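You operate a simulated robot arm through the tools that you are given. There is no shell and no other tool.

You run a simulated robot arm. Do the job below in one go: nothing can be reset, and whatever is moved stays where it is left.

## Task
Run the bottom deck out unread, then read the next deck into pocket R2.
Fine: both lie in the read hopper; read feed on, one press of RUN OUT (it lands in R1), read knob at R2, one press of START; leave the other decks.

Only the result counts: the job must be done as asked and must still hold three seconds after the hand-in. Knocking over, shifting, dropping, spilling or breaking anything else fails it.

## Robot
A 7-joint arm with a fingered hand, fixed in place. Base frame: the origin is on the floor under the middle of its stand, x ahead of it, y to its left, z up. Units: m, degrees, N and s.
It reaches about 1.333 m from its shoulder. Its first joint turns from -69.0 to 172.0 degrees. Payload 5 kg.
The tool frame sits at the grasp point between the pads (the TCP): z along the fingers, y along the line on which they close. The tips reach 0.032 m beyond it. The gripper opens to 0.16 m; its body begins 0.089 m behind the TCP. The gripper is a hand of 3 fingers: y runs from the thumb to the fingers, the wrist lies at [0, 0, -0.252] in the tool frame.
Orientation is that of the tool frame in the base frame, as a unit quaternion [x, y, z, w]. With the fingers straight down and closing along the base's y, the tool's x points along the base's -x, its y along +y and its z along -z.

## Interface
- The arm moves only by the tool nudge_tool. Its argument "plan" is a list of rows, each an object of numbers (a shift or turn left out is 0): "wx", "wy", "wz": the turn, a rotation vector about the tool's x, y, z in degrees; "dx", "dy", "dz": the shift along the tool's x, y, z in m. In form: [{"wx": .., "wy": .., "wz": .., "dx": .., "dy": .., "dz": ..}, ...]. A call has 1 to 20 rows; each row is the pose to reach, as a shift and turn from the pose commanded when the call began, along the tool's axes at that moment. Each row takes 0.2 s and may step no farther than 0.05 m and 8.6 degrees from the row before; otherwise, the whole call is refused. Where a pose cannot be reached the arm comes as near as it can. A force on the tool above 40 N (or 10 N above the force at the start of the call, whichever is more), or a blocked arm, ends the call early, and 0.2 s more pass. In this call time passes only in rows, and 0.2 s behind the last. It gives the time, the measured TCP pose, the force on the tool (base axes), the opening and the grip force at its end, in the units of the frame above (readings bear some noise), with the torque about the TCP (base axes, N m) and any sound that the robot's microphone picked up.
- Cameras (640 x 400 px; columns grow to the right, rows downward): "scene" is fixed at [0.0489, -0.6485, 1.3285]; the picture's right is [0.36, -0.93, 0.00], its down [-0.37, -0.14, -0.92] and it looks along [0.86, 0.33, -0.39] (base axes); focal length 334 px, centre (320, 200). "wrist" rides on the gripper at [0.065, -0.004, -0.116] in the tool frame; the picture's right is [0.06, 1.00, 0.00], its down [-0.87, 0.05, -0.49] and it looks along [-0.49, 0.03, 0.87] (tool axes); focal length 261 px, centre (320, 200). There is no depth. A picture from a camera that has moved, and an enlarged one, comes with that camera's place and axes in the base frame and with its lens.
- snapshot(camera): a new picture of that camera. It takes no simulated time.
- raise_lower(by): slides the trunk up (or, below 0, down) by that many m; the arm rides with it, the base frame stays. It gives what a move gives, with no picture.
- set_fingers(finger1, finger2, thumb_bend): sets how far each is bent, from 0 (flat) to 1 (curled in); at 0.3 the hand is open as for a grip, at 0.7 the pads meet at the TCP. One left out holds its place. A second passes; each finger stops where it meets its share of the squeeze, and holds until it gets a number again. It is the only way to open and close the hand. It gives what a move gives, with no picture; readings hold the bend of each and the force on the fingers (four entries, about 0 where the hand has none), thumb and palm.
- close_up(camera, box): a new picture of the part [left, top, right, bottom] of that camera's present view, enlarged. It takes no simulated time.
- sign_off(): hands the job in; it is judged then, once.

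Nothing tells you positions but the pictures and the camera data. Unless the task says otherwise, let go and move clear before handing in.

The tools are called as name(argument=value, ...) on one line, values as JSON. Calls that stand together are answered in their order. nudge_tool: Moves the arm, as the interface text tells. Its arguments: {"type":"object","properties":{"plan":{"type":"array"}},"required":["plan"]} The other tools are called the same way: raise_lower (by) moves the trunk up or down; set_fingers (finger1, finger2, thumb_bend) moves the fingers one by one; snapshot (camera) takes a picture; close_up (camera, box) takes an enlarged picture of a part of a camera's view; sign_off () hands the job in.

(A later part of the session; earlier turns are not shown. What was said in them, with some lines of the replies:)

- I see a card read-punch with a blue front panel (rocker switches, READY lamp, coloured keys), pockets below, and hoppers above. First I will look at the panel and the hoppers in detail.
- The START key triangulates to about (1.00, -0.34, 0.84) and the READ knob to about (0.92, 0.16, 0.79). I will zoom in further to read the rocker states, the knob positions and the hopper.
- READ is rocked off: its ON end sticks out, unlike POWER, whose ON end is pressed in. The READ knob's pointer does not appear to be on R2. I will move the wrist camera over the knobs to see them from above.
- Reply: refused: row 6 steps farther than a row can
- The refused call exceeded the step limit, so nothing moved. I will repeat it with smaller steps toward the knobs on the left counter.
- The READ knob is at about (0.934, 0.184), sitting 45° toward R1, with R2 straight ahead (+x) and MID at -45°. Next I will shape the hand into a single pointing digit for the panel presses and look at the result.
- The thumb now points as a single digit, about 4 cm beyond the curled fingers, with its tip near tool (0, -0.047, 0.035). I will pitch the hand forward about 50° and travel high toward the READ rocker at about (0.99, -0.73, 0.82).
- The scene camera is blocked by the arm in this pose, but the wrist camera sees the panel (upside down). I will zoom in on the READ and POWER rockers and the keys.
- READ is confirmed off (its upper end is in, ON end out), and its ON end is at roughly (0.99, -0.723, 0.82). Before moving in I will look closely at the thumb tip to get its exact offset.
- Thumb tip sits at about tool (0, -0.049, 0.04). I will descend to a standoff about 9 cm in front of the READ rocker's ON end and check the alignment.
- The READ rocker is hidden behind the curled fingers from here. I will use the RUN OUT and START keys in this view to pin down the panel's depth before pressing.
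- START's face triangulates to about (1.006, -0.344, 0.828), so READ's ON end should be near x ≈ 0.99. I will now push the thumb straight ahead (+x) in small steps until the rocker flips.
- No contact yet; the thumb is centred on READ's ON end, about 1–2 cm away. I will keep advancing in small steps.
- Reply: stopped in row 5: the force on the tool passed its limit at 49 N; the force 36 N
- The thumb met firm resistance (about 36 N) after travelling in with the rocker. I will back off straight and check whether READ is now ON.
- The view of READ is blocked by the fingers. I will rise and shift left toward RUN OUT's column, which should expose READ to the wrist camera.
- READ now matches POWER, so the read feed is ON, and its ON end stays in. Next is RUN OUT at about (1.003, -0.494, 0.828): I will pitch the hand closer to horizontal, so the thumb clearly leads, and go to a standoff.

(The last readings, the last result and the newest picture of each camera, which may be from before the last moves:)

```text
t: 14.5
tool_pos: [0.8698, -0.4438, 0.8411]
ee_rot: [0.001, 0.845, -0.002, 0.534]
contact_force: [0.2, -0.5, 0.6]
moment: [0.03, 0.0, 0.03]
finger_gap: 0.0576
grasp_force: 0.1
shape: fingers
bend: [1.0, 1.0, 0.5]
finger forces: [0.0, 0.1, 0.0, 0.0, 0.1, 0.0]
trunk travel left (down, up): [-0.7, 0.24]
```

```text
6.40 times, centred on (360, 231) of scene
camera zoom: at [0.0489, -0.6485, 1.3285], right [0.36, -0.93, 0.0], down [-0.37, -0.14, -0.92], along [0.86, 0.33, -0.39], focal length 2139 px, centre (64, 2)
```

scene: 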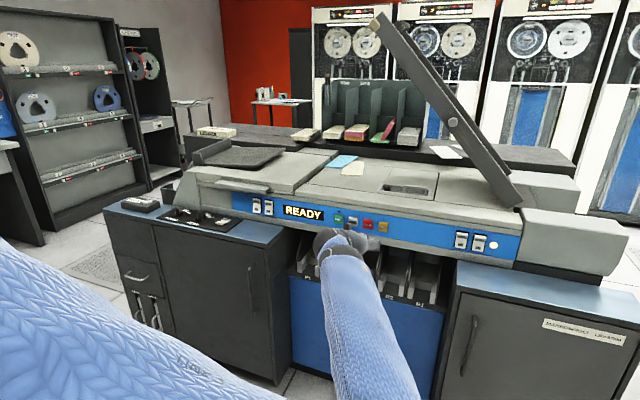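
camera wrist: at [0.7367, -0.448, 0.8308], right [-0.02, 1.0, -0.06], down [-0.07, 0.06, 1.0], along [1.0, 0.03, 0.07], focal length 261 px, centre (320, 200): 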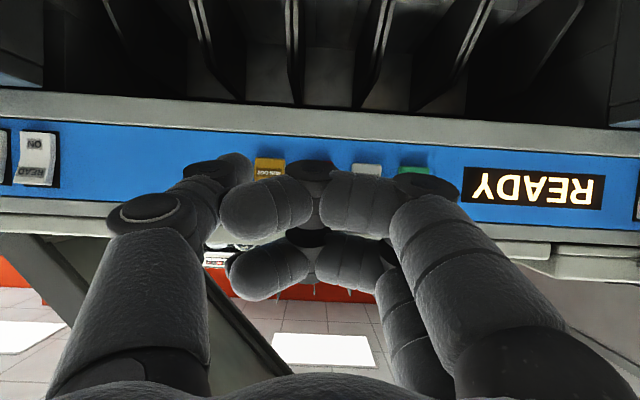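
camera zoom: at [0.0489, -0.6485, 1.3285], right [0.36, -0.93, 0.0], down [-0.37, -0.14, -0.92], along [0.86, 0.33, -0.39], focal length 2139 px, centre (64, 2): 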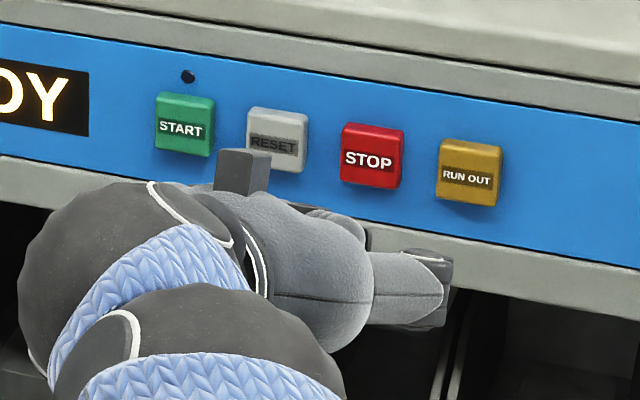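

The thumb is lined up with RUN OUT (thumb tip y ≈ -0.494, z ≈ 0.822) and clear of STOP. I will advance to just short of contact.

nudge_tool(plan=[{"dx": -0.0172, "dz": 0.0361}, {"dx": -0.03, "dz": 0.0632}, {"dx": -0.0322, "dz": 0.0678}])

close_up(camera="wrist", box=[160, 110, 340, 222])

close_up(camera="scene", box=[310, 200, 410, 262])

```text
t: 15.3
tool_pos: [0.9458, -0.4417, 0.8433]
ee_rot: [0.0, 0.846, -0.001, 0.533]
contact_force: [0.3, -0.5, 0.3]
moment: [0.02, -0.02, -0.02]
finger_gap: 0.0574
grasp_force: 0.0
shape: fingers
bend: [1.0, 1.0, 0.5]
finger forces: [0.0, 0.0, 0.0, 0.0, 0.0, 0.1]
trunk travel left (down, up): [-0.7, 0.24]
```

```text
3.56 times, centred on (250, 166) of wrist
camera zoom: at [0.8113, -0.447, 0.8316], right [-0.03, 1.0, -0.06], down [-0.07, 0.06, 1.0], along [1.0, 0.03, 0.07], focal length 927 px, centre (569, 321)
```

zoom: 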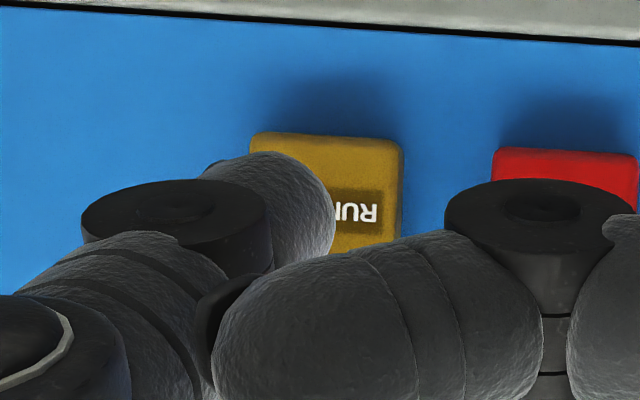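

```text
6.40 times, centred on (360, 231) of scene
camera zoom: at [0.0489, -0.6485, 1.3285], right [0.36, -0.93, 0.0], down [-0.37, -0.14, -0.92], along [0.86, 0.33, -0.39], focal length 2139 px, centre (64, 2)
```

zoom: 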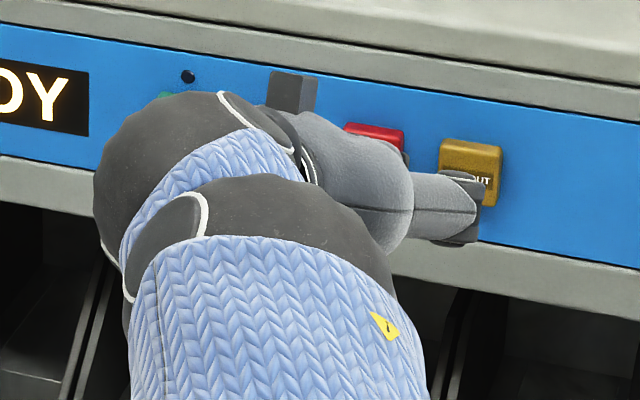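

Still free and centred on RUN OUT. I will now press it once in 3 mm steps.

nudge_tool(plan=[{"dx": -0.0013, "dz": 0.0027}, {"dx": -0.0026, "dz": 0.0054}, {"dx": -0.0039, "dz": 0.0081}, {"dx": -0.0051, "dz": 0.0108}, {"dx": -0.0064, "dz": 0.0136}, {"dx": -0.0077, "dz": 0.0163}, {"dx": -0.009, "dz": 0.019}, {"dx": -0.0103, "dz": 0.0217}, {"dx": -0.0116, "dz": 0.0244}])

close_up(camera="wrist", box=[160, 110, 340, 222])

snapshot(camera="scene")

```text
t: 17.3
tool_pos: [0.9708, -0.4442, 0.8419]
ee_rot: [0.0, 0.845, -0.001, 0.534]
contact_force: [-9.2, 1.0, -0.9]
moment: [0.16, 0.17, -0.51]
finger_gap: 0.0575
grasp_force: 4.3
shape: fingers
bend: [1.0, 1.0, 0.5]
finger forces: [0.1, 0.0, 0.1, 0.0, 9.3, 0.0]
trunk travel left (down, up): [-0.7, 0.24]
heard: click
```

```text
3.56 times, centred on (250, 166) of wrist
camera zoom: at [0.837, -0.4486, 0.8314], right [-0.03, 1.0, -0.06], down [-0.07, 0.06, 1.0], along [1.0, 0.03, 0.07], focal length 927 px, centre (569, 321)
```

zoom: 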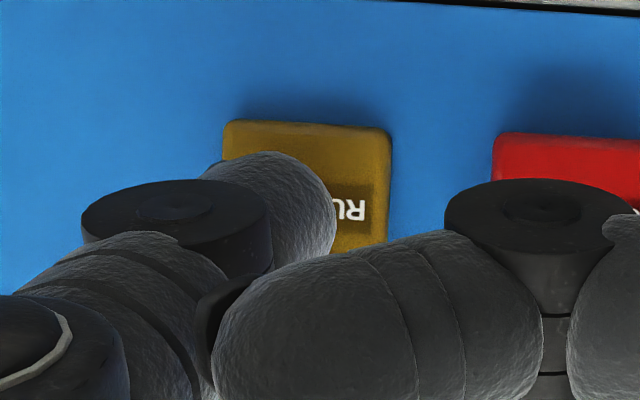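

```text
taken
```

scene: 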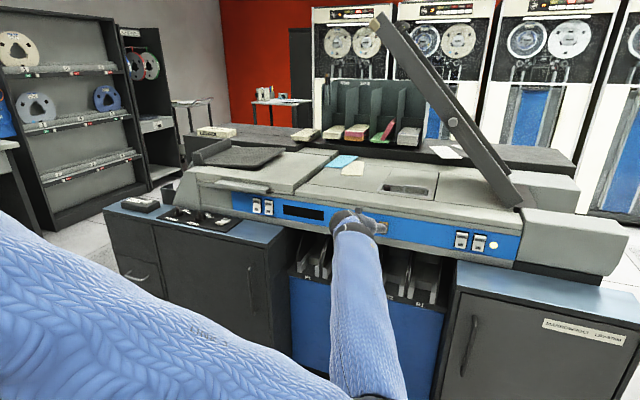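

A click was heard and the READY lamp went out, so RUN OUT has registered. I will retract straight back to release it.

nudge_tool(plan=[{"dx": 0.0107, "dz": -0.0226}, {"dx": 0.0257, "dz": -0.0542}, {"dx": 0.043, "dz": -0.0903}, {"dx": 0.05, "dz": -0.13}])

snapshot(camera="wrist")

snapshot(camera="scene")

```text
t: 18.3
tool_pos: [0.833, -0.4427, 0.8551]
ee_rot: [0.0, 0.845, -0.001, 0.534]
contact_force: [0.1, 0.7, 0.0]
moment: [0.01, -0.02, 0.01]
finger_gap: 0.0576
grasp_force: 0.1
shape: fingers
bend: [1.0, 1.0, 0.5]
finger forces: [0.1, 0.0, 0.1, 0.0, 0.1, 0.0]
trunk travel left (down, up): [-0.7, 0.24]
```

```text
taken
camera wrist: at [0.699, -0.4479, 0.8444], right [-0.03, 1.0, -0.06], down [-0.07, 0.06, 1.0], along [1.0, 0.03, 0.07], focal length 261 px, centre (320, 200)
```

wrist: 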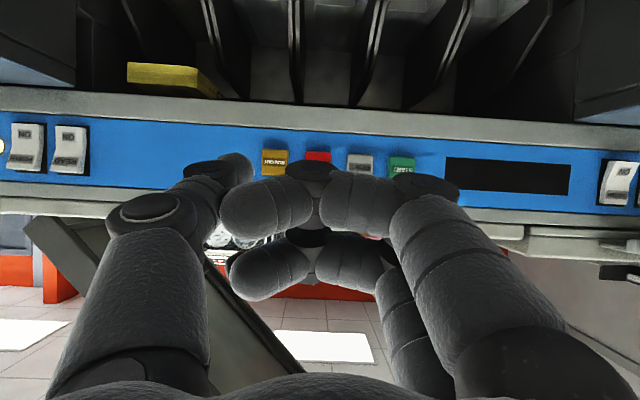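

```text
taken
```

scene: 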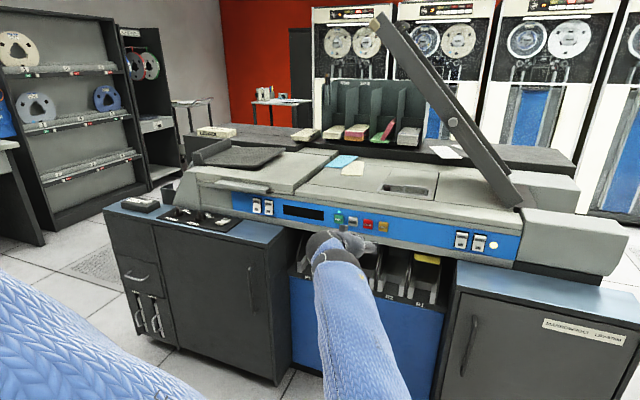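

RUN OUT worked: a yellow deck now lies in R1. Next is the READ knob: I will lift, travel left over the counter at a steeper pitch (about 25° from vertical), and look before touching the pointer from its +y side.

nudge_tool(plan=[{"dx": -0.035, "dy": 0.03}, {"dx": -0.07, "dy": 0.06}, {"dx": -0.106, "dy": 0.09}, {"dx": -0.106, "dy": 0.137, "wy": 3}, {"dx": -0.106, "dy": 0.184, "wy": 6}, {"dx": -0.106, "dy": 0.231, "wy": 9}, {"dx": -0.106, "dy": 0.278, "wy": 12}, {"dx": -0.106, "dy": 0.325, "wy": 15}, {"dx": -0.106, "dy": 0.372, "wy": 18}, {"dx": -0.106, "dy": 0.419, "wy": 21}, {"dx": -0.106, "dy": 0.466, "wy": 24}, {"dx": -0.106, "dy": 0.513, "wy": 27}, {"dx": -0.106, "dy": 0.56, "wy": 30}, {"dx": -0.106, "dy": 0.607, "wy": 33}, {"dx": -0.106, "dy": 0.654, "wy": 36}, {"dx": -0.106, "dy": 0.69, "wy": 39}, {"dx": -0.106, "dy": 0.723, "wy": 39.6}])

snapshot(camera="wrist")

snapshot(camera="scene")

```text
t: 21.9
tool_pos: [0.8838, 0.2683, 0.9399]
ee_rot: [0.002, 0.977, -0.007, 0.215]
contact_force: [0.2, -0.6, -0.7]
moment: [0.0, -0.03, -0.02]
finger_gap: 0.0574
grasp_force: 0.1
shape: fingers
bend: [1.0, 1.0, 0.5]
finger forces: [0.0, 0.0, 0.1, 0.1, 0.1, 0.0]
trunk travel left (down, up): [-0.7, 0.24]
```

```text
taken
camera wrist: at [0.7742, 0.2658, 1.0161], right [-0.05, 1.0, -0.04], down [0.58, 0.06, 0.81], along [0.81, 0.01, -0.58], focal length 261 px, centre (320, 200)
```

wrist: 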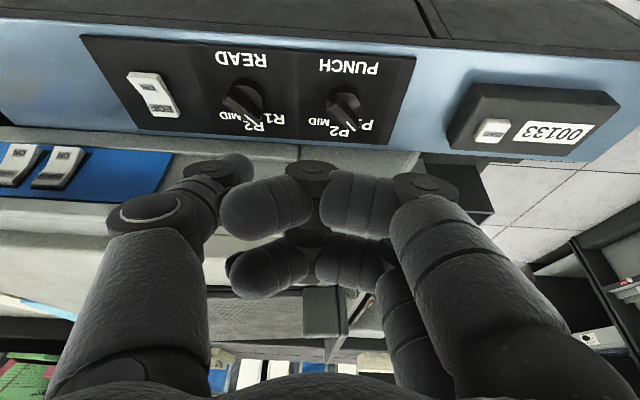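

```text
taken
```

scene: 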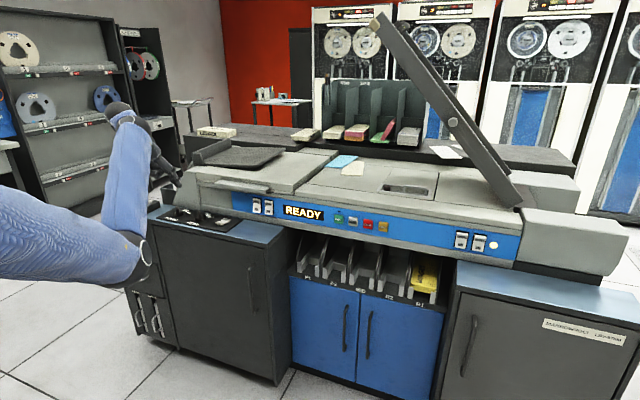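

The READY lamp is lit again, the yellow deck sits in R1, and the counter reads 00133. The arm reads about 1 cm short of its commanded spot, so I will settle it with a tiny move and check where the elbow is.

nudge_tool(plan=[{"dz": 0.0}, {"dz": 0.0}])

close_up(camera="scene", box=[0, 80, 240, 300])

close_up(camera="wrist", box=[100, 30, 420, 230])

close_up(camera="scene", box=[280, 180, 440, 320])

```text
t: 22.5
tool_pos: [0.8818, 0.2684, 0.9429]
ee_rot: [0.003, 0.976, -0.007, 0.216]
contact_force: [0.0, -0.2, -0.6]
moment: [0.0, 0.0, 0.01]
finger_gap: 0.0575
grasp_force: 0.0
shape: fingers
bend: [1.0, 1.0, 0.5]
finger forces: [0.1, 0.0, 0.0, 0.0, 0.0, 0.1]
trunk travel left (down, up): [-0.7, 0.24]
```

```text
1.82 times, centred on (120, 190) of scene
camera zoom: at [0.0489, -0.6485, 1.3285], right [0.36, -0.93, 0.0], down [-0.37, -0.14, -0.92], along [0.86, 0.33, -0.39], focal length 608 px, centre (684, 218)
```

zoom: 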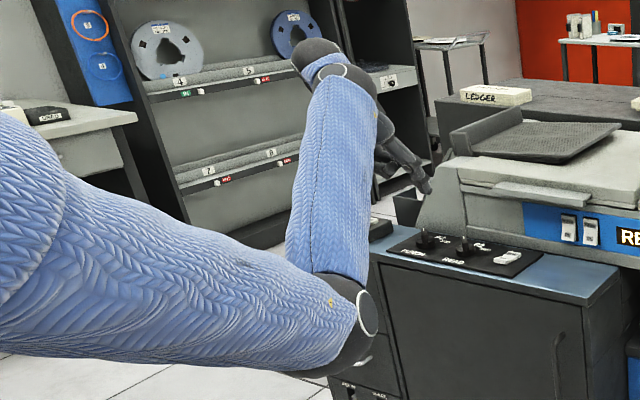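

```text
2.00 times, centred on (260, 130) of wrist
camera zoom: at [0.7746, 0.2659, 1.0186], right [-0.05, 1.0, -0.04], down [0.58, 0.06, 0.81], along [0.81, 0.02, -0.58], focal length 521 px, centre (440, 340)
```

zoom: 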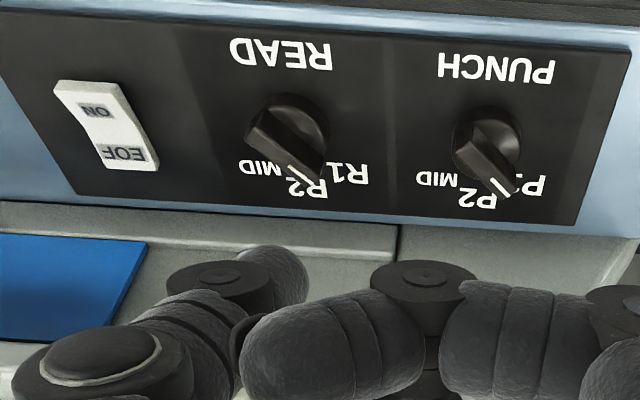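

```text
2.86 times, centred on (360, 250) of scene
camera zoom: at [0.0489, -0.6485, 1.3285], right [0.36, -0.93, 0.0], down [-0.37, -0.14, -0.92], along [0.86, 0.33, -0.39], focal length 955 px, centre (206, 57)
```

zoom: 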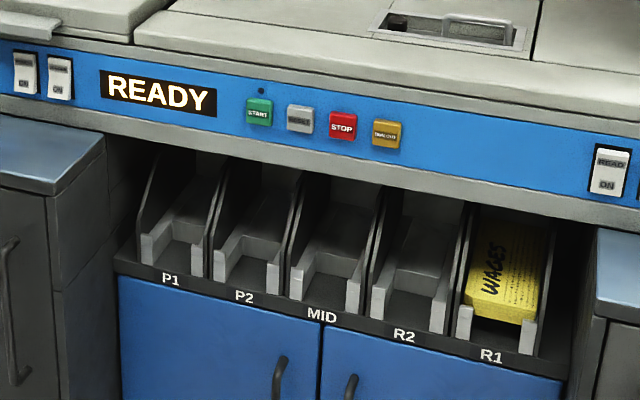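

The run-out deck in R1 is "WAGES", and READ is still ON. I will zoom in on the READ knob from both cameras to get its bar's shape and height before pushing it.

close_up(camera="scene", box=[182, 203, 222, 228])

close_up(camera="wrist", box=[206, 66, 286, 126])

```text
16.00 times, centred on (202, 216) of scene
camera zoom: at [0.0489, -0.6485, 1.3285], right [0.36, -0.93, 0.0], down [-0.37, -0.14, -0.92], along [0.86, 0.33, -0.39], focal length 5347 px, centre (2208, -48)
```

zoom: 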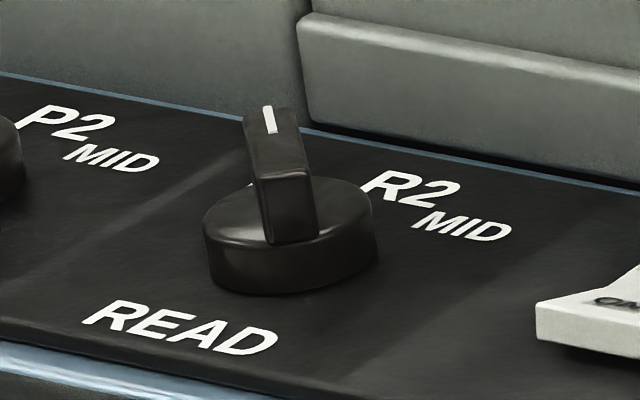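

```text
6.67 times, centred on (246, 96) of wrist
camera zoom: at [0.7746, 0.2659, 1.0186], right [-0.05, 1.0, -0.04], down [0.58, 0.06, 0.81], along [0.81, 0.02, -0.58], focal length 1738 px, centre (813, 893)
```

zoom: 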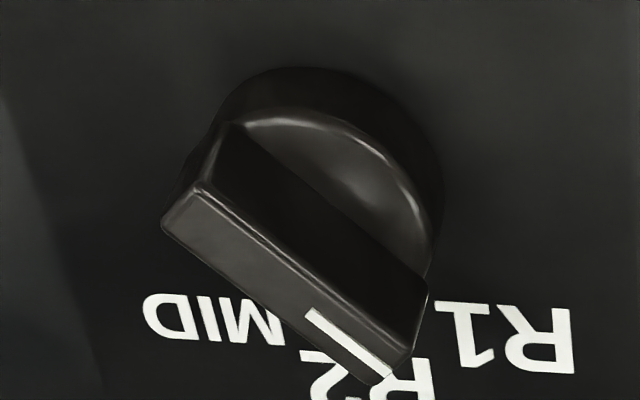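

The bar of the READ knob runs from about (0.923, 0.174) to (0.948, 0.202), with its top near z ≈ 0.797 and its pivot near (0.931, 0.183). I will lower the thumb on the bar's +y side, first to a hover about 4 cm above working height.

nudge_tool(plan=[{"dx": 0.0095, "dy": -0.006, "dz": 0.0441}, {"dx": 0.0191, "dy": -0.012, "dz": 0.0882}, {"dx": 0.0191, "dy": -0.012, "dz": 0.0882}])

snapshot(camera="wrist")

close_up(camera="scene", box=[100, 130, 260, 250])

```text
t: 23.3
tool_pos: [0.898, 0.2686, 0.8599]
ee_rot: [0.001, 0.976, -0.001, 0.217]
contact_force: [-0.2, -0.2, -0.1]
moment: [-0.01, -0.04, -0.01]
finger_gap: 0.0576
grasp_force: 0.0
shape: fingers
bend: [1.0, 1.0, 0.5]
finger forces: [0.0, 0.0, 0.0, 0.0, 0.0, 0.0]
trunk travel left (down, up): [-0.7, 0.24]
```

```text
taken
camera wrist: at [0.7893, 0.2632, 0.9356], right [-0.06, 1.0, -0.03], down [0.58, 0.06, 0.81], along [0.81, 0.03, -0.58], focal length 261 px, centre (320, 200)
```

wrist: 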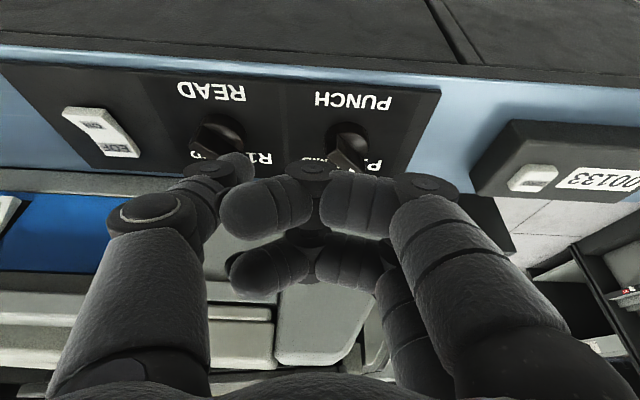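

```text
3.33 times, centred on (180, 190) of scene
camera zoom: at [0.0489, -0.6485, 1.3285], right [0.36, -0.93, 0.0], down [-0.37, -0.14, -0.92], along [0.86, 0.33, -0.39], focal length 1114 px, centre (787, 233)
```

zoom: 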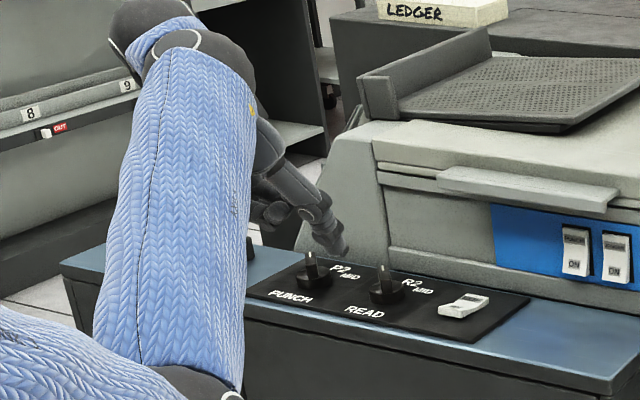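

The hover pose was reached accurately. I will zoom in to check the thumb tip's exact place relative to the knob.

close_up(camera="scene", box=[160, 180, 224, 220])

close_up(camera="wrist", box=[150, 90, 310, 210])

```text
10.00 times, centred on (192, 200) of scene
camera zoom: at [0.0489, -0.6485, 1.3285], right [0.36, -0.93, 0.0], down [-0.37, -0.14, -0.92], along [0.86, 0.33, -0.39], focal length 3342 px, centre (1600, 200)
```

zoom: 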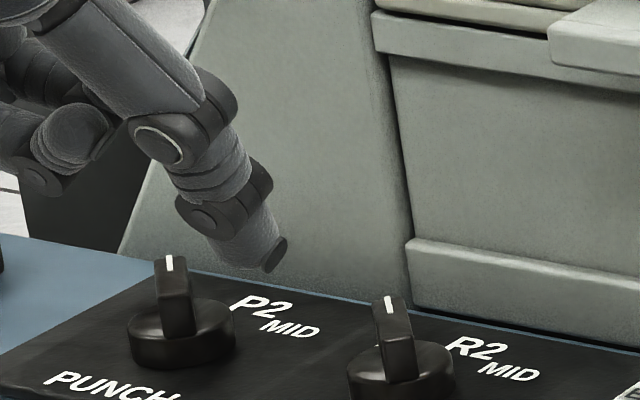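

```text
3.33 times, centred on (230, 150) of wrist
camera zoom: at [0.7893, 0.2632, 0.9356], right [-0.06, 1.0, -0.03], down [0.58, 0.06, 0.81], along [0.81, 0.03, -0.58], focal length 869 px, centre (620, 367)
```

zoom: 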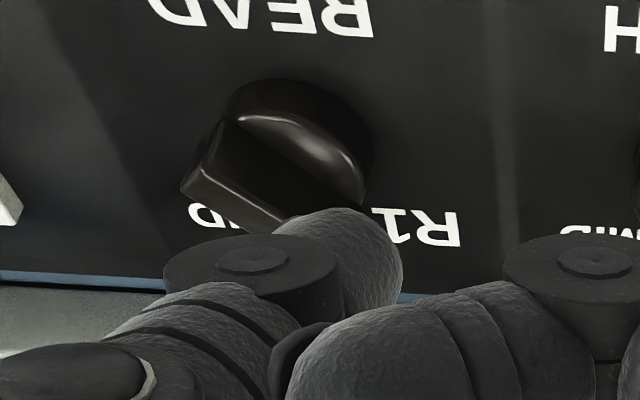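

The thumb tip is about 2 cm to the +y side of the bar. I will lower it to bar height there, keeping about 1 cm of lateral clearance.

nudge_tool(plan=[{"dx": 0.0035, "dy": -0.001, "dz": 0.0235}, {"dx": 0.0069, "dy": -0.002, "dz": 0.047}])

close_up(camera="scene", box=[160, 180, 224, 230])

close_up(camera="wrist", box=[150, 70, 310, 210])

```text
t: 23.9
tool_pos: [0.9126, 0.2652, 0.8131]
ee_rot: [0.0, 0.976, -0.001, 0.217]
contact_force: [0.4, -0.1, -0.5]
moment: [0.03, 0.0, 0.0]
finger_gap: 0.0576
grasp_force: 0.1
shape: fingers
bend: [1.0, 1.0, 0.5]
finger forces: [0.0, 0.0, 0.0, 0.0, 0.0, 0.0]
trunk travel left (down, up): [-0.7, 0.24]
```

```text
8.00 times, centred on (192, 205) of scene
camera zoom: at [0.0489, -0.6485, 1.3285], right [0.36, -0.93, 0.0], down [-0.37, -0.14, -0.92], along [0.86, 0.33, -0.39], focal length 2674 px, centre (1344, 160)
```

zoom: 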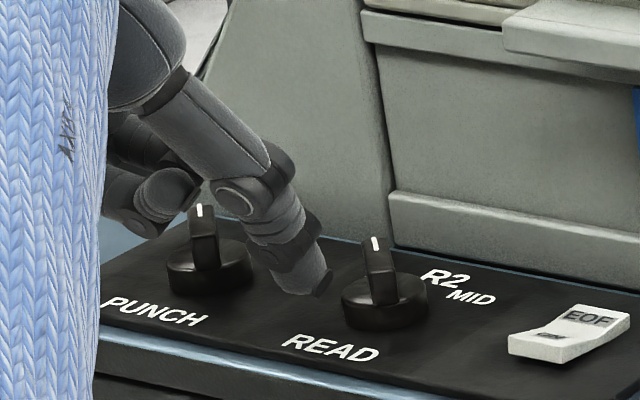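

```text
2.86 times, centred on (230, 140) of wrist
camera zoom: at [0.8033, 0.2616, 0.8895], right [-0.06, 1.0, -0.03], down [0.58, 0.06, 0.81], along [0.81, 0.03, -0.58], focal length 745 px, centre (577, 371)
```

zoom: 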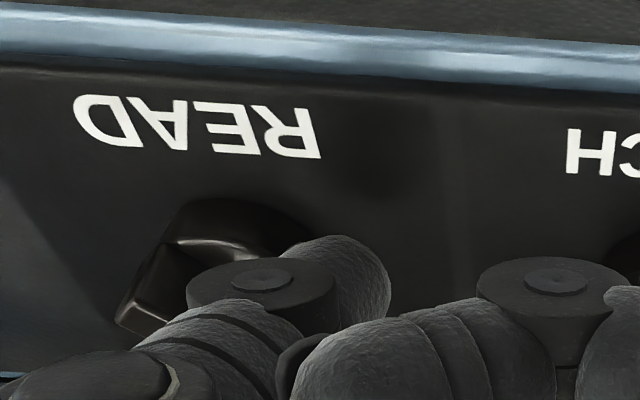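

The thumb tip now sits between the two knobs at bar height, with no contact. I will sweep it along an arc, pushing the READ pointer from R1 toward R2, and stop partway to check.

nudge_tool(plan=[{"dx": -0.0076, "dz": 0.0035, "dy": -0.0063}, {"dx": -0.0107, "dz": 0.005, "dy": -0.007}, {"dx": -0.0139, "dz": 0.0065, "dy": -0.0076}, {"dx": -0.0169, "dz": 0.0079, "dy": -0.0089}])

close_up(camera="scene", box=[160, 180, 224, 230])

close_up(camera="wrist", box=[150, 70, 310, 210])

```text
t: 24.9
tool_pos: [0.9303, 0.2572, 0.8162]
ee_rot: [0.001, 0.976, -0.001, 0.216]
contact_force: [-0.3, 1.7, 0.6]
moment: [0.07, 0.0, 0.04]
finger_gap: 0.0562
grasp_force: 0.8
shape: fingers
bend: [1.0, 1.0, 0.51]
finger forces: [0.1, 0.1, 0.0, 0.0, 2.2, 0.0]
trunk travel left (down, up): [-0.7, 0.24]
```

```text
8.00 times, centred on (192, 205) of scene
camera zoom: at [0.0489, -0.6485, 1.3285], right [0.36, -0.93, 0.0], down [-0.37, -0.14, -0.92], along [0.86, 0.33, -0.39], focal length 2674 px, centre (1344, 160)
```

zoom: 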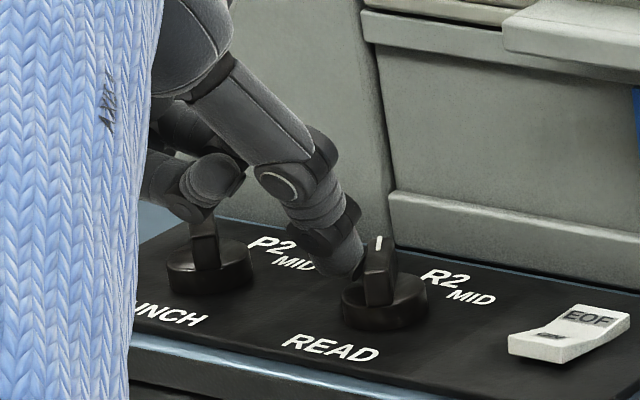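

```text
2.86 times, centred on (230, 140) of wrist
camera zoom: at [0.8215, 0.252, 0.891], right [-0.06, 1.0, -0.03], down [0.58, 0.06, 0.81], along [0.81, 0.03, -0.58], focal length 745 px, centre (577, 371)
```

zoom: 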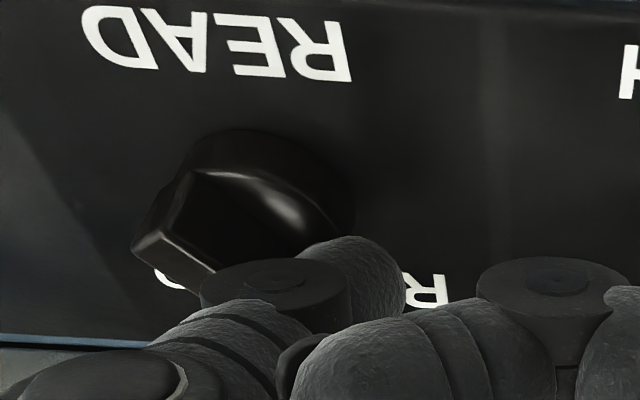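

Light contact (about 2 N): the bar has begun to turn. I will continue along the arc in small steps and look again.

nudge_tool(plan=[{"dx": -0.0027, "dz": 0.0013, "dy": -0.0017}, {"dx": -0.0053, "dz": 0.0025, "dy": -0.0039}, {"dx": -0.0076, "dz": 0.0035, "dy": -0.0063}])

close_up(camera="scene", box=[160, 180, 224, 230])

close_up(camera="wrist", box=[150, 70, 310, 210])

```text
t: 25.7
tool_pos: [0.9401, 0.2506, 0.815]
ee_rot: [-0.001, 0.976, 0.0, 0.216]
contact_force: [-2.2, 3.9, 3.3]
moment: [-0.03, 0.0, -0.08]
finger_gap: 0.0562
grasp_force: 2.4
shape: fingers
bend: [1.0, 1.0, 0.51]
finger forces: [0.1, 0.0, 0.0, 0.0, 5.0, 0.1]
trunk travel left (down, up): [-0.7, 0.24]
```

```text
8.00 times, centred on (192, 205) of scene
camera zoom: at [0.0489, -0.6485, 1.3285], right [0.36, -0.93, 0.0], down [-0.37, -0.14, -0.92], along [0.86, 0.33, -0.39], focal length 2674 px, centre (1344, 160)
```

zoom: 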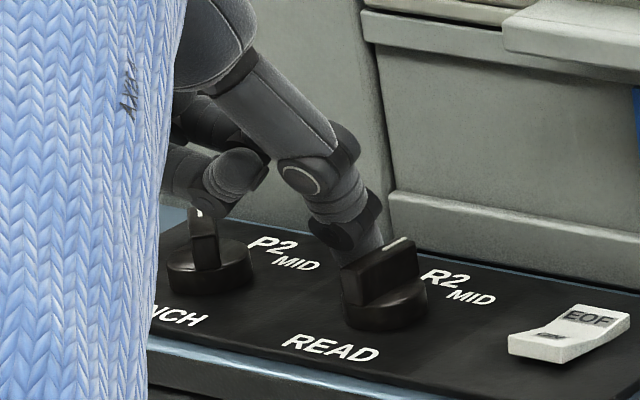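

```text
2.86 times, centred on (230, 140) of wrist
camera zoom: at [0.8301, 0.2465, 0.8911], right [-0.06, 1.0, -0.03], down [0.58, 0.06, 0.81], along [0.81, 0.03, -0.58], focal length 745 px, centre (577, 371)
```

zoom: 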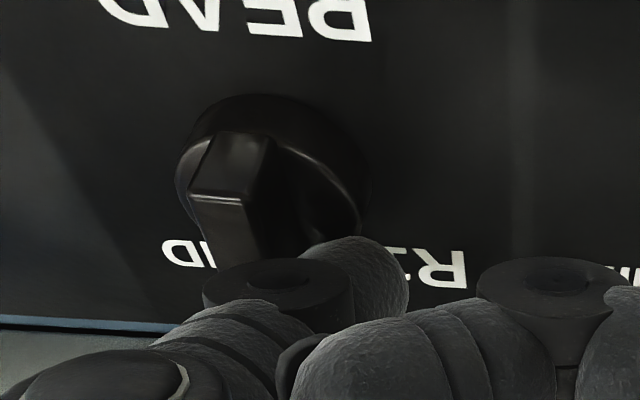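

The pointer has swung close to straight ahead (R2). I will back the thumb off sideways, lift, and check where it has settled.

nudge_tool(plan=[{"dx": 0.0036, "dz": -0.0017, "dy": 0.008}, {"dx": 0.0091, "dz": -0.0042, "dy": 0.016}, {"dx": -0.0054, "dz": -0.0471, "dy": 0.018}, {"dx": -0.0087, "dz": -0.0897, "dy": 0.018}])

close_up(camera="scene", box=[170, 195, 234, 235])

snapshot(camera="wrist")

close_up(camera="wrist", box=[160, 60, 320, 180])

```text
t: 26.7
tool_pos: [0.9092, 0.2667, 0.9011]
ee_rot: [0.0, 0.977, -0.002, 0.215]
contact_force: [0.0, -0.3, 0.1]
moment: [0.02, 0.0, 0.04]
finger_gap: 0.0576
grasp_force: 0.2
shape: fingers
bend: [1.0, 1.0, 0.5]
finger forces: [0.1, 0.0, 0.1, 0.0, 0.0, 0.0]
trunk travel left (down, up): [-0.7, 0.24]
```

```text
10.00 times, centred on (202, 215) of scene
camera zoom: at [0.0489, -0.6485, 1.3285], right [0.36, -0.93, 0.0], down [-0.37, -0.14, -0.92], along [0.86, 0.33, -0.39], focal length 3342 px, centre (1500, 50)
```

zoom: 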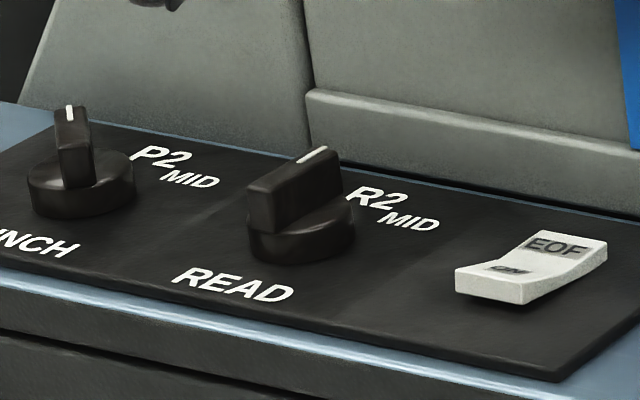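

```text
taken
camera wrist: at [0.7998, 0.2627, 0.976], right [-0.06, 1.0, -0.03], down [0.58, 0.06, 0.81], along [0.81, 0.03, -0.58], focal length 261 px, centre (320, 200)
```

wrist: 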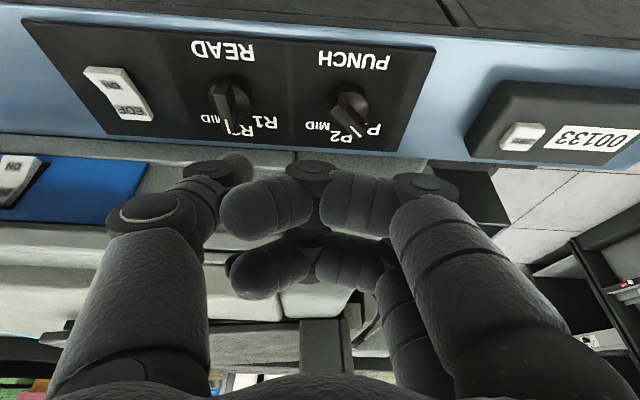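

```text
3.33 times, centred on (240, 120) of wrist
camera zoom: at [0.7998, 0.2627, 0.976], right [-0.06, 1.0, -0.03], down [0.58, 0.06, 0.81], along [0.81, 0.03, -0.58], focal length 869 px, centre (587, 467)
```

zoom: 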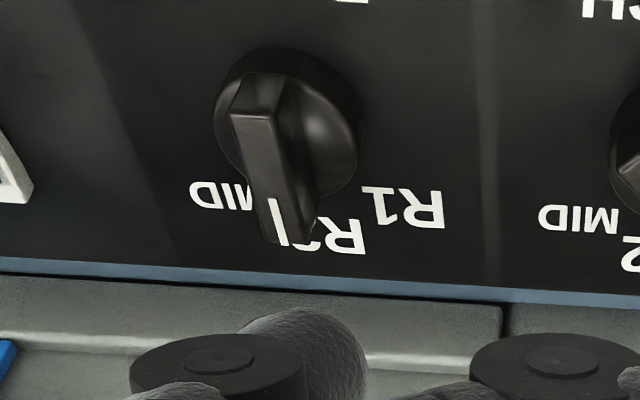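

The pointer now lies along (0.918, 0.188) to (0.954, 0.186), about 0°, which is squarely at R2. I will lift clear and travel back to the START key, pitching the hand forward again.

nudge_tool(plan=[{"dx": 0.0033, "dz": -0.04}, {"dx": 0.0066, "dz": -0.0803}, {"dx": 0.0066, "dy": -0.044, "dz": -0.0803, "wy": -3}, {"dx": 0.0066, "dy": -0.088, "dz": -0.0803, "wy": -6}, {"dx": 0.0066, "dy": -0.132, "dz": -0.0803, "wy": -9}, {"dx": 0.0066, "dy": -0.176, "dz": -0.0803, "wy": -12}, {"dx": 0.0066, "dy": -0.22, "dz": -0.0803, "wy": -15}, {"dx": 0.0066, "dy": -0.264, "dz": -0.0803, "wy": -18}, {"dx": 0.0066, "dy": -0.308, "dz": -0.0803, "wy": -21}, {"dx": 0.0066, "dy": -0.352, "dz": -0.0803, "wy": -24}, {"dx": 0.0066, "dy": -0.396, "dz": -0.0803, "wy": -27}, {"dx": 0.0066, "dy": -0.44, "dz": -0.0803, "wy": -30}, {"dx": 0.0066, "dy": -0.484, "dz": -0.0803, "wy": -33}, {"dx": 0.0066, "dy": -0.528, "dz": -0.0803, "wy": -36}, {"dx": 0.0066, "dy": -0.56, "dz": -0.0803, "wy": -39.6}])

snapshot(camera="wrist")

snapshot(camera="scene")

```text
t: 29.9
tool_pos: [0.8669, -0.2934, 0.9694]
ee_rot: [-0.001, 0.845, 0.0, 0.534]
contact_force: [-0.7, 0.5, 0.0]
moment: [-0.02, 0.02, 0.02]
finger_gap: 0.0576
grasp_force: 0.2
shape: fingers
bend: [1.0, 1.0, 0.5]
finger forces: [0.1, 0.1, 0.0, 0.1, 0.1, 0.0]
trunk travel left (down, up): [-0.7, 0.24]
```

```text
taken
camera wrist: at [0.7341, -0.2988, 0.9597], right [-0.03, 1.0, -0.06], down [-0.07, 0.06, 1.0], along [1.0, 0.03, 0.07], focal length 261 px, centre (320, 200)
```

wrist: 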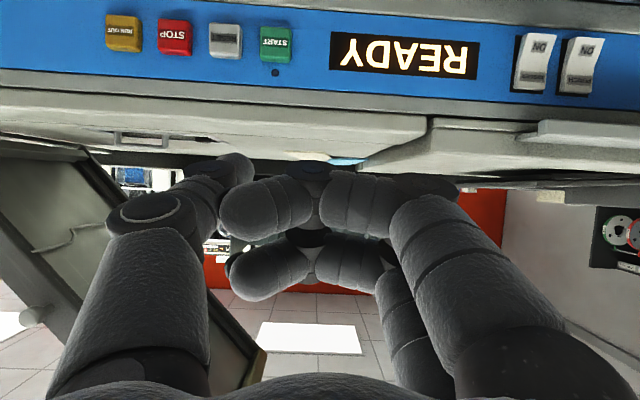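

```text
taken
```

scene: 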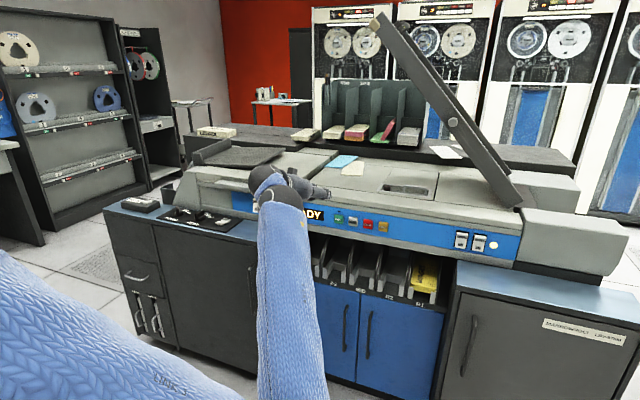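

READY is lit and START is at about (1.005, -0.344, 0.825), straight ahead of and below the thumb. I will descend to the standoff in front of START.

nudge_tool(plan=[{"dx": 0.0381, "dz": 0.0192}, {"dx": 0.0762, "dz": 0.0384}, {"dx": 0.1143, "dz": 0.0576}])

close_up(camera="wrist", box=[160, 110, 340, 222])

close_up(camera="scene", box=[170, 195, 234, 235])

close_up(camera="scene", box=[290, 190, 410, 265])

```text
t: 30.7
tool_pos: [0.8725, -0.2925, 0.8396]
ee_rot: [-0.001, 0.845, 0.0, 0.534]
contact_force: [0.0, -0.5, -0.6]
moment: [0.04, 0.0, -0.01]
finger_gap: 0.0577
grasp_force: 0.1
shape: fingers
bend: [1.0, 1.0, 0.5]
finger forces: [0.0, 0.0, 0.0, 0.0, 0.0, 0.0]
trunk travel left (down, up): [-0.7, 0.24]
```

```text
3.56 times, centred on (250, 166) of wrist
camera zoom: at [0.7396, -0.2968, 0.8298], right [-0.03, 1.0, -0.06], down [-0.07, 0.06, 1.0], along [1.0, 0.03, 0.07], focal length 927 px, centre (569, 321)
```

zoom: 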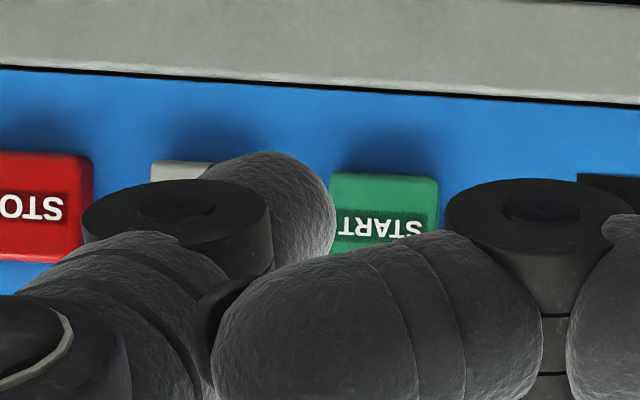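

```text
10.00 times, centred on (202, 215) of scene
camera zoom: at [0.0489, -0.6485, 1.3285], right [0.36, -0.93, 0.0], down [-0.37, -0.14, -0.92], along [0.86, 0.33, -0.39], focal length 3342 px, centre (1500, 50)
```

zoom: 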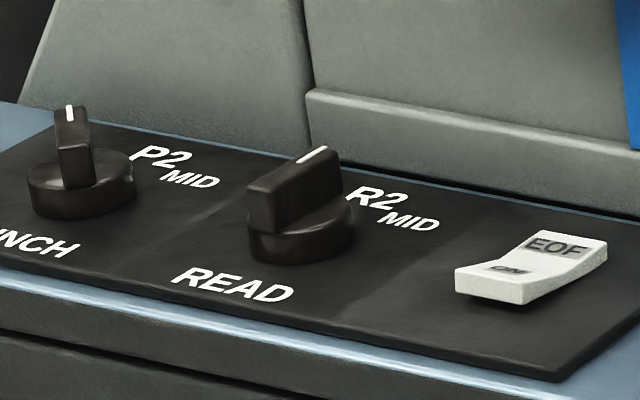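

```text
5.33 times, centred on (350, 228) of scene
camera zoom: at [0.0489, -0.6485, 1.3285], right [0.36, -0.93, 0.0], down [-0.37, -0.14, -0.92], along [0.86, 0.33, -0.39], focal length 1782 px, centre (160, 53)
```

zoom: 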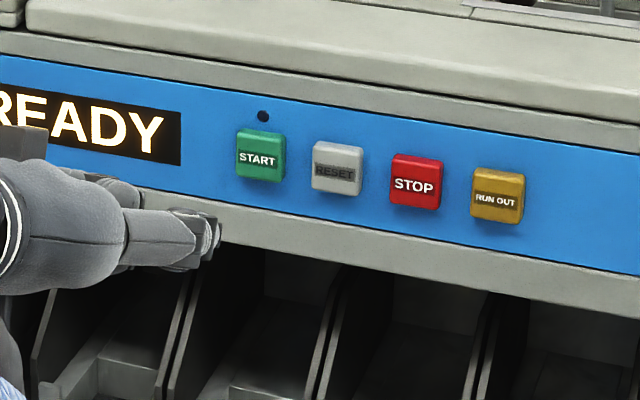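

Alignment with START matches the earlier RUN OUT alignment, and the knob is still at R2. I will advance to just short of contact.

nudge_tool(plan=[{"dx": -0.0172, "dz": 0.0361}, {"dx": -0.029, "dz": 0.0611}, {"dx": -0.0313, "dz": 0.0659}])

close_up(camera="wrist", box=[160, 110, 340, 222])

close_up(camera="scene", box=[290, 190, 410, 265])

```text
t: 31.5
tool_pos: [0.9447, -0.2923, 0.8426]
ee_rot: [0.0, 0.846, -0.001, 0.534]
contact_force: [-0.2, -0.3, -0.3]
moment: [0.0, 0.01, 0.01]
finger_gap: 0.0577
grasp_force: 0.1
shape: fingers
bend: [1.0, 1.0, 0.5]
finger forces: [0.1, 0.0, 0.0, 0.1, 0.0, 0.0]
trunk travel left (down, up): [-0.7, 0.24]
```

```text
3.56 times, centred on (250, 166) of wrist
camera zoom: at [0.8112, -0.2968, 0.8312], right [-0.03, 1.0, -0.06], down [-0.07, 0.06, 1.0], along [1.0, 0.03, 0.07], focal length 927 px, centre (569, 321)
```

zoom: 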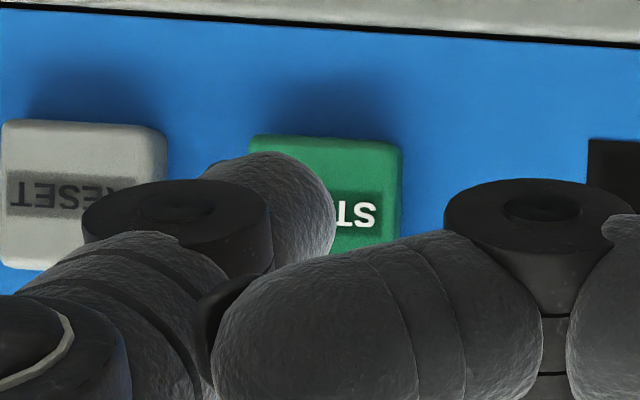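

```text
5.33 times, centred on (350, 228) of scene
camera zoom: at [0.0489, -0.6485, 1.3285], right [0.36, -0.93, 0.0], down [-0.37, -0.14, -0.92], along [0.86, 0.33, -0.39], focal length 1782 px, centre (160, 53)
```

zoom: 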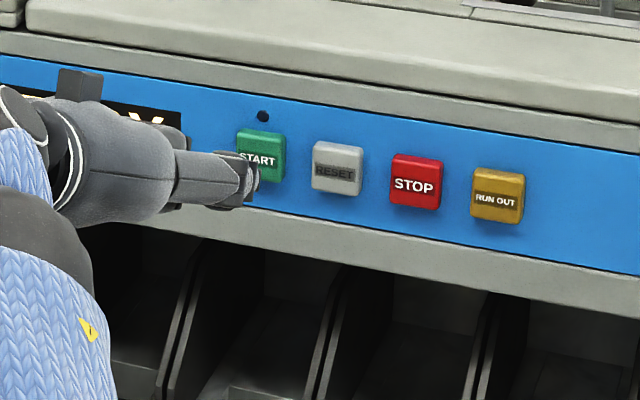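

The thumb is centred on START exactly as it was on RUN OUT, and well clear of RESET. I will press START once with the same small steps.

nudge_tool(plan=[{"dx": -0.0013, "dz": 0.0027}, {"dx": -0.0026, "dz": 0.0054}, {"dx": -0.0039, "dz": 0.0081}, {"dx": -0.0051, "dz": 0.0108}, {"dx": -0.0064, "dz": 0.0136}, {"dx": -0.0077, "dz": 0.0163}, {"dx": -0.009, "dz": 0.019}, {"dx": -0.0103, "dz": 0.0217}, {"dx": -0.0116, "dz": 0.0244}])

snapshot(camera="scene")

```text
t: 33.5
tool_pos: [0.9708, -0.2928, 0.8421]
ee_rot: [0.0, 0.846, -0.001, 0.534]
contact_force: [-12.5, 1.3, 0.6]
moment: [-0.01, 0.07, -0.62]
finger_gap: 0.0573
grasp_force: 5.7
shape: fingers
bend: [1.0, 1.0, 0.5]
finger forces: [0.0, 0.0, 0.0, 0.0, 11.4, 0.0]
trunk travel left (down, up): [-0.7, 0.24]
heard: click
```

```text
taken
```

scene: 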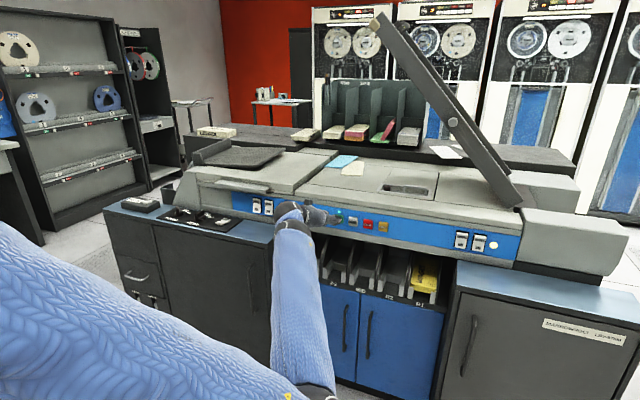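

START clicked once. I will retract straight back to release it and watch the pockets.

nudge_tool(plan=[{"dx": 0.0107, "dz": -0.0226}, {"dx": 0.0257, "dz": -0.0542}, {"dx": 0.043, "dz": -0.0903}, {"dx": 0.05, "dz": -0.13}, {"dx": 0.03, "dz": -0.16}, {"dx": 0.03, "dz": -0.16}, {"dx": 0.03, "dz": -0.16}])

snapshot(camera="scene")

snapshot(camera="wrist")

close_up(camera="scene", box=[280, 180, 440, 320])

```text
t: 35.1
tool_pos: [0.8154, -0.29, 0.8829]
ee_rot: [0.0, 0.845, -0.001, 0.534]
contact_force: [0.1, -0.4, 1.0]
moment: [0.03, -0.04, 0.01]
finger_gap: 0.0574
grasp_force: 0.0
shape: fingers
bend: [1.0, 1.0, 0.5]
finger forces: [0.0, 0.0, 0.0, 0.1, 0.1, 0.1]
trunk travel left (down, up): [-0.7, 0.24]
```

```text
taken
```

scene: 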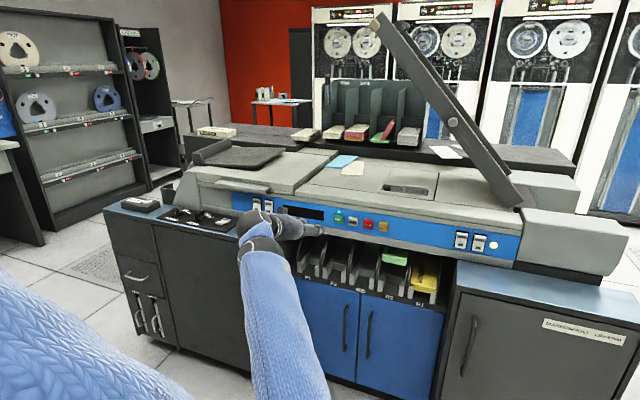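

```text
taken
camera wrist: at [0.6817, -0.2941, 0.8727], right [-0.03, 1.0, -0.06], down [-0.07, 0.06, 1.0], along [1.0, 0.03, 0.07], focal length 261 px, centre (320, 200)
```

wrist: 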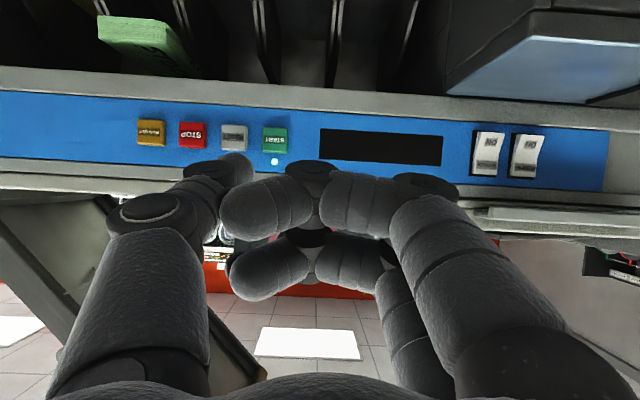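

```text
2.86 times, centred on (360, 250) of scene
camera zoom: at [0.0489, -0.6485, 1.3285], right [0.36, -0.93, 0.0], down [-0.37, -0.14, -0.92], along [0.86, 0.33, -0.39], focal length 955 px, centre (206, 57)
```

zoom: 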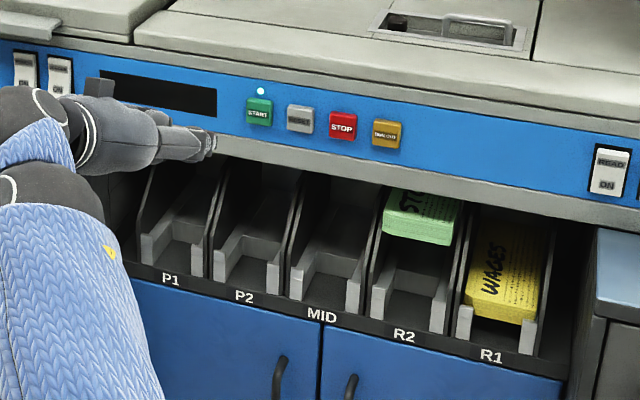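

A green deck is arriving in R2 with the running lamp lit. I will move clear and up, give it time to finish, and check the final state.

nudge_tool(plan=[{"dx": -0.02, "dz": -0.03}, {"dx": -0.04, "dz": -0.06}, {"dx": -0.07, "dz": -0.09}, {"dx": -0.1, "dz": -0.12}, {"dx": -0.1, "dz": -0.12}, {"dx": -0.1, "dz": -0.12}, {"dx": -0.1, "dz": -0.12}, {"dx": -0.1, "dz": -0.12}])

snapshot(camera="scene")

close_up(camera="scene", box=[280, 180, 440, 320])

close_up(camera="scene", box=[100, 180, 260, 280])

close_up(camera="scene", box=[445, 225, 509, 265])

```text
t: 36.9
tool_pos: [0.7488, -0.2903, 1.0247]
ee_rot: [0.0, 0.845, -0.001, 0.534]
contact_force: [0.1, -1.2, -0.1]
moment: [0.0, -0.01, -0.04]
finger_gap: 0.0575
grasp_force: 0.1
shape: fingers
bend: [1.0, 1.0, 0.5]
finger forces: [0.0, 0.0, 0.0, 0.0, 0.0, 0.0]
trunk travel left (down, up): [-0.7, 0.24]
```

```text
taken
```

scene: 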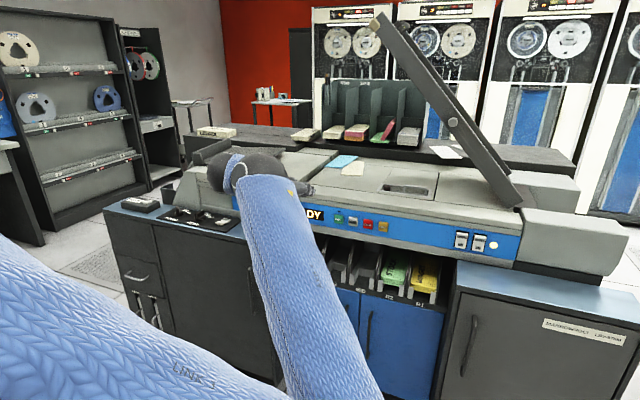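

```text
2.86 times, centred on (360, 250) of scene
camera zoom: at [0.0489, -0.6485, 1.3285], right [0.36, -0.93, 0.0], down [-0.37, -0.14, -0.92], along [0.86, 0.33, -0.39], focal length 955 px, centre (206, 57)
```

zoom: 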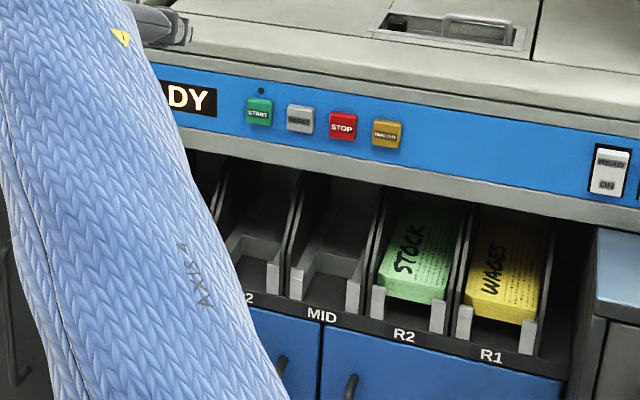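

```text
4.00 times, centred on (180, 230) of scene
camera zoom: at [0.0489, -0.6485, 1.3285], right [0.36, -0.93, 0.0], down [-0.37, -0.14, -0.92], along [0.86, 0.33, -0.39], focal length 1337 px, centre (880, 80)
```

zoom: 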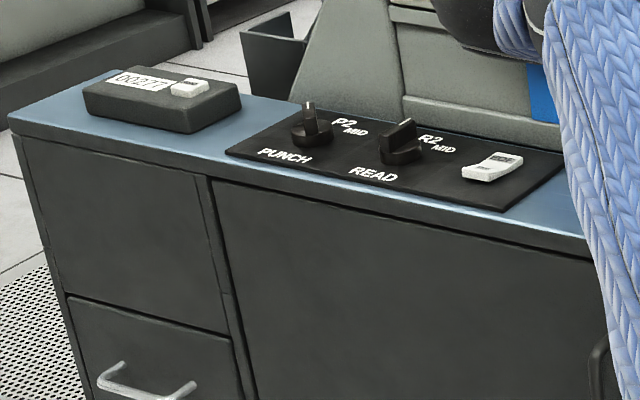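

```text
10.00 times, centred on (477, 245) of scene
camera zoom: at [0.0489, -0.6485, 1.3285], right [0.36, -0.93, 0.0], down [-0.37, -0.14, -0.92], along [0.86, 0.33, -0.39], focal length 3342 px, centre (-1250, -250)
```

zoom: 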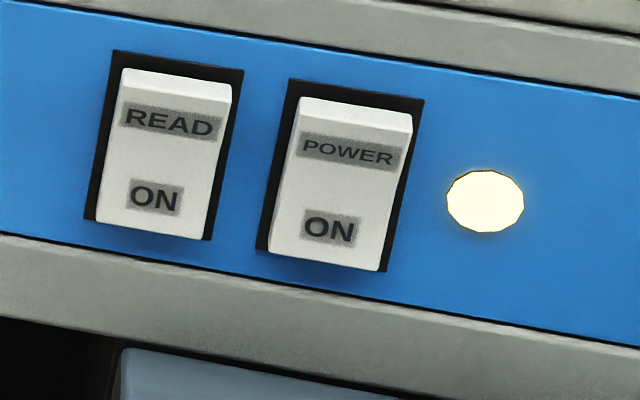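

WAGES lies in R1 (run out unread) and STOCK in R2. The machine is back at READY, the READ rocker is ON, the READ knob is at R2, the other decks look untouched, and the hand is clear. I am handing in the job.

sign_off()

```text
The job is handed in.
```

The job is done and handed in. The bottom deck, WAGES, ran out unread into R1, and the next deck, STOCK, was read into R2.

- **Presses:** RUN OUT and START were each pressed once, and each gave one click.
- **Settings:** the read feed is on and the READ knob points at R2. I turned the knob only after the run-out finished.
- **State at hand-in:** the running lamp was out and READY was lit again. The hand was clear of the machine, and the other decks were left where they were.
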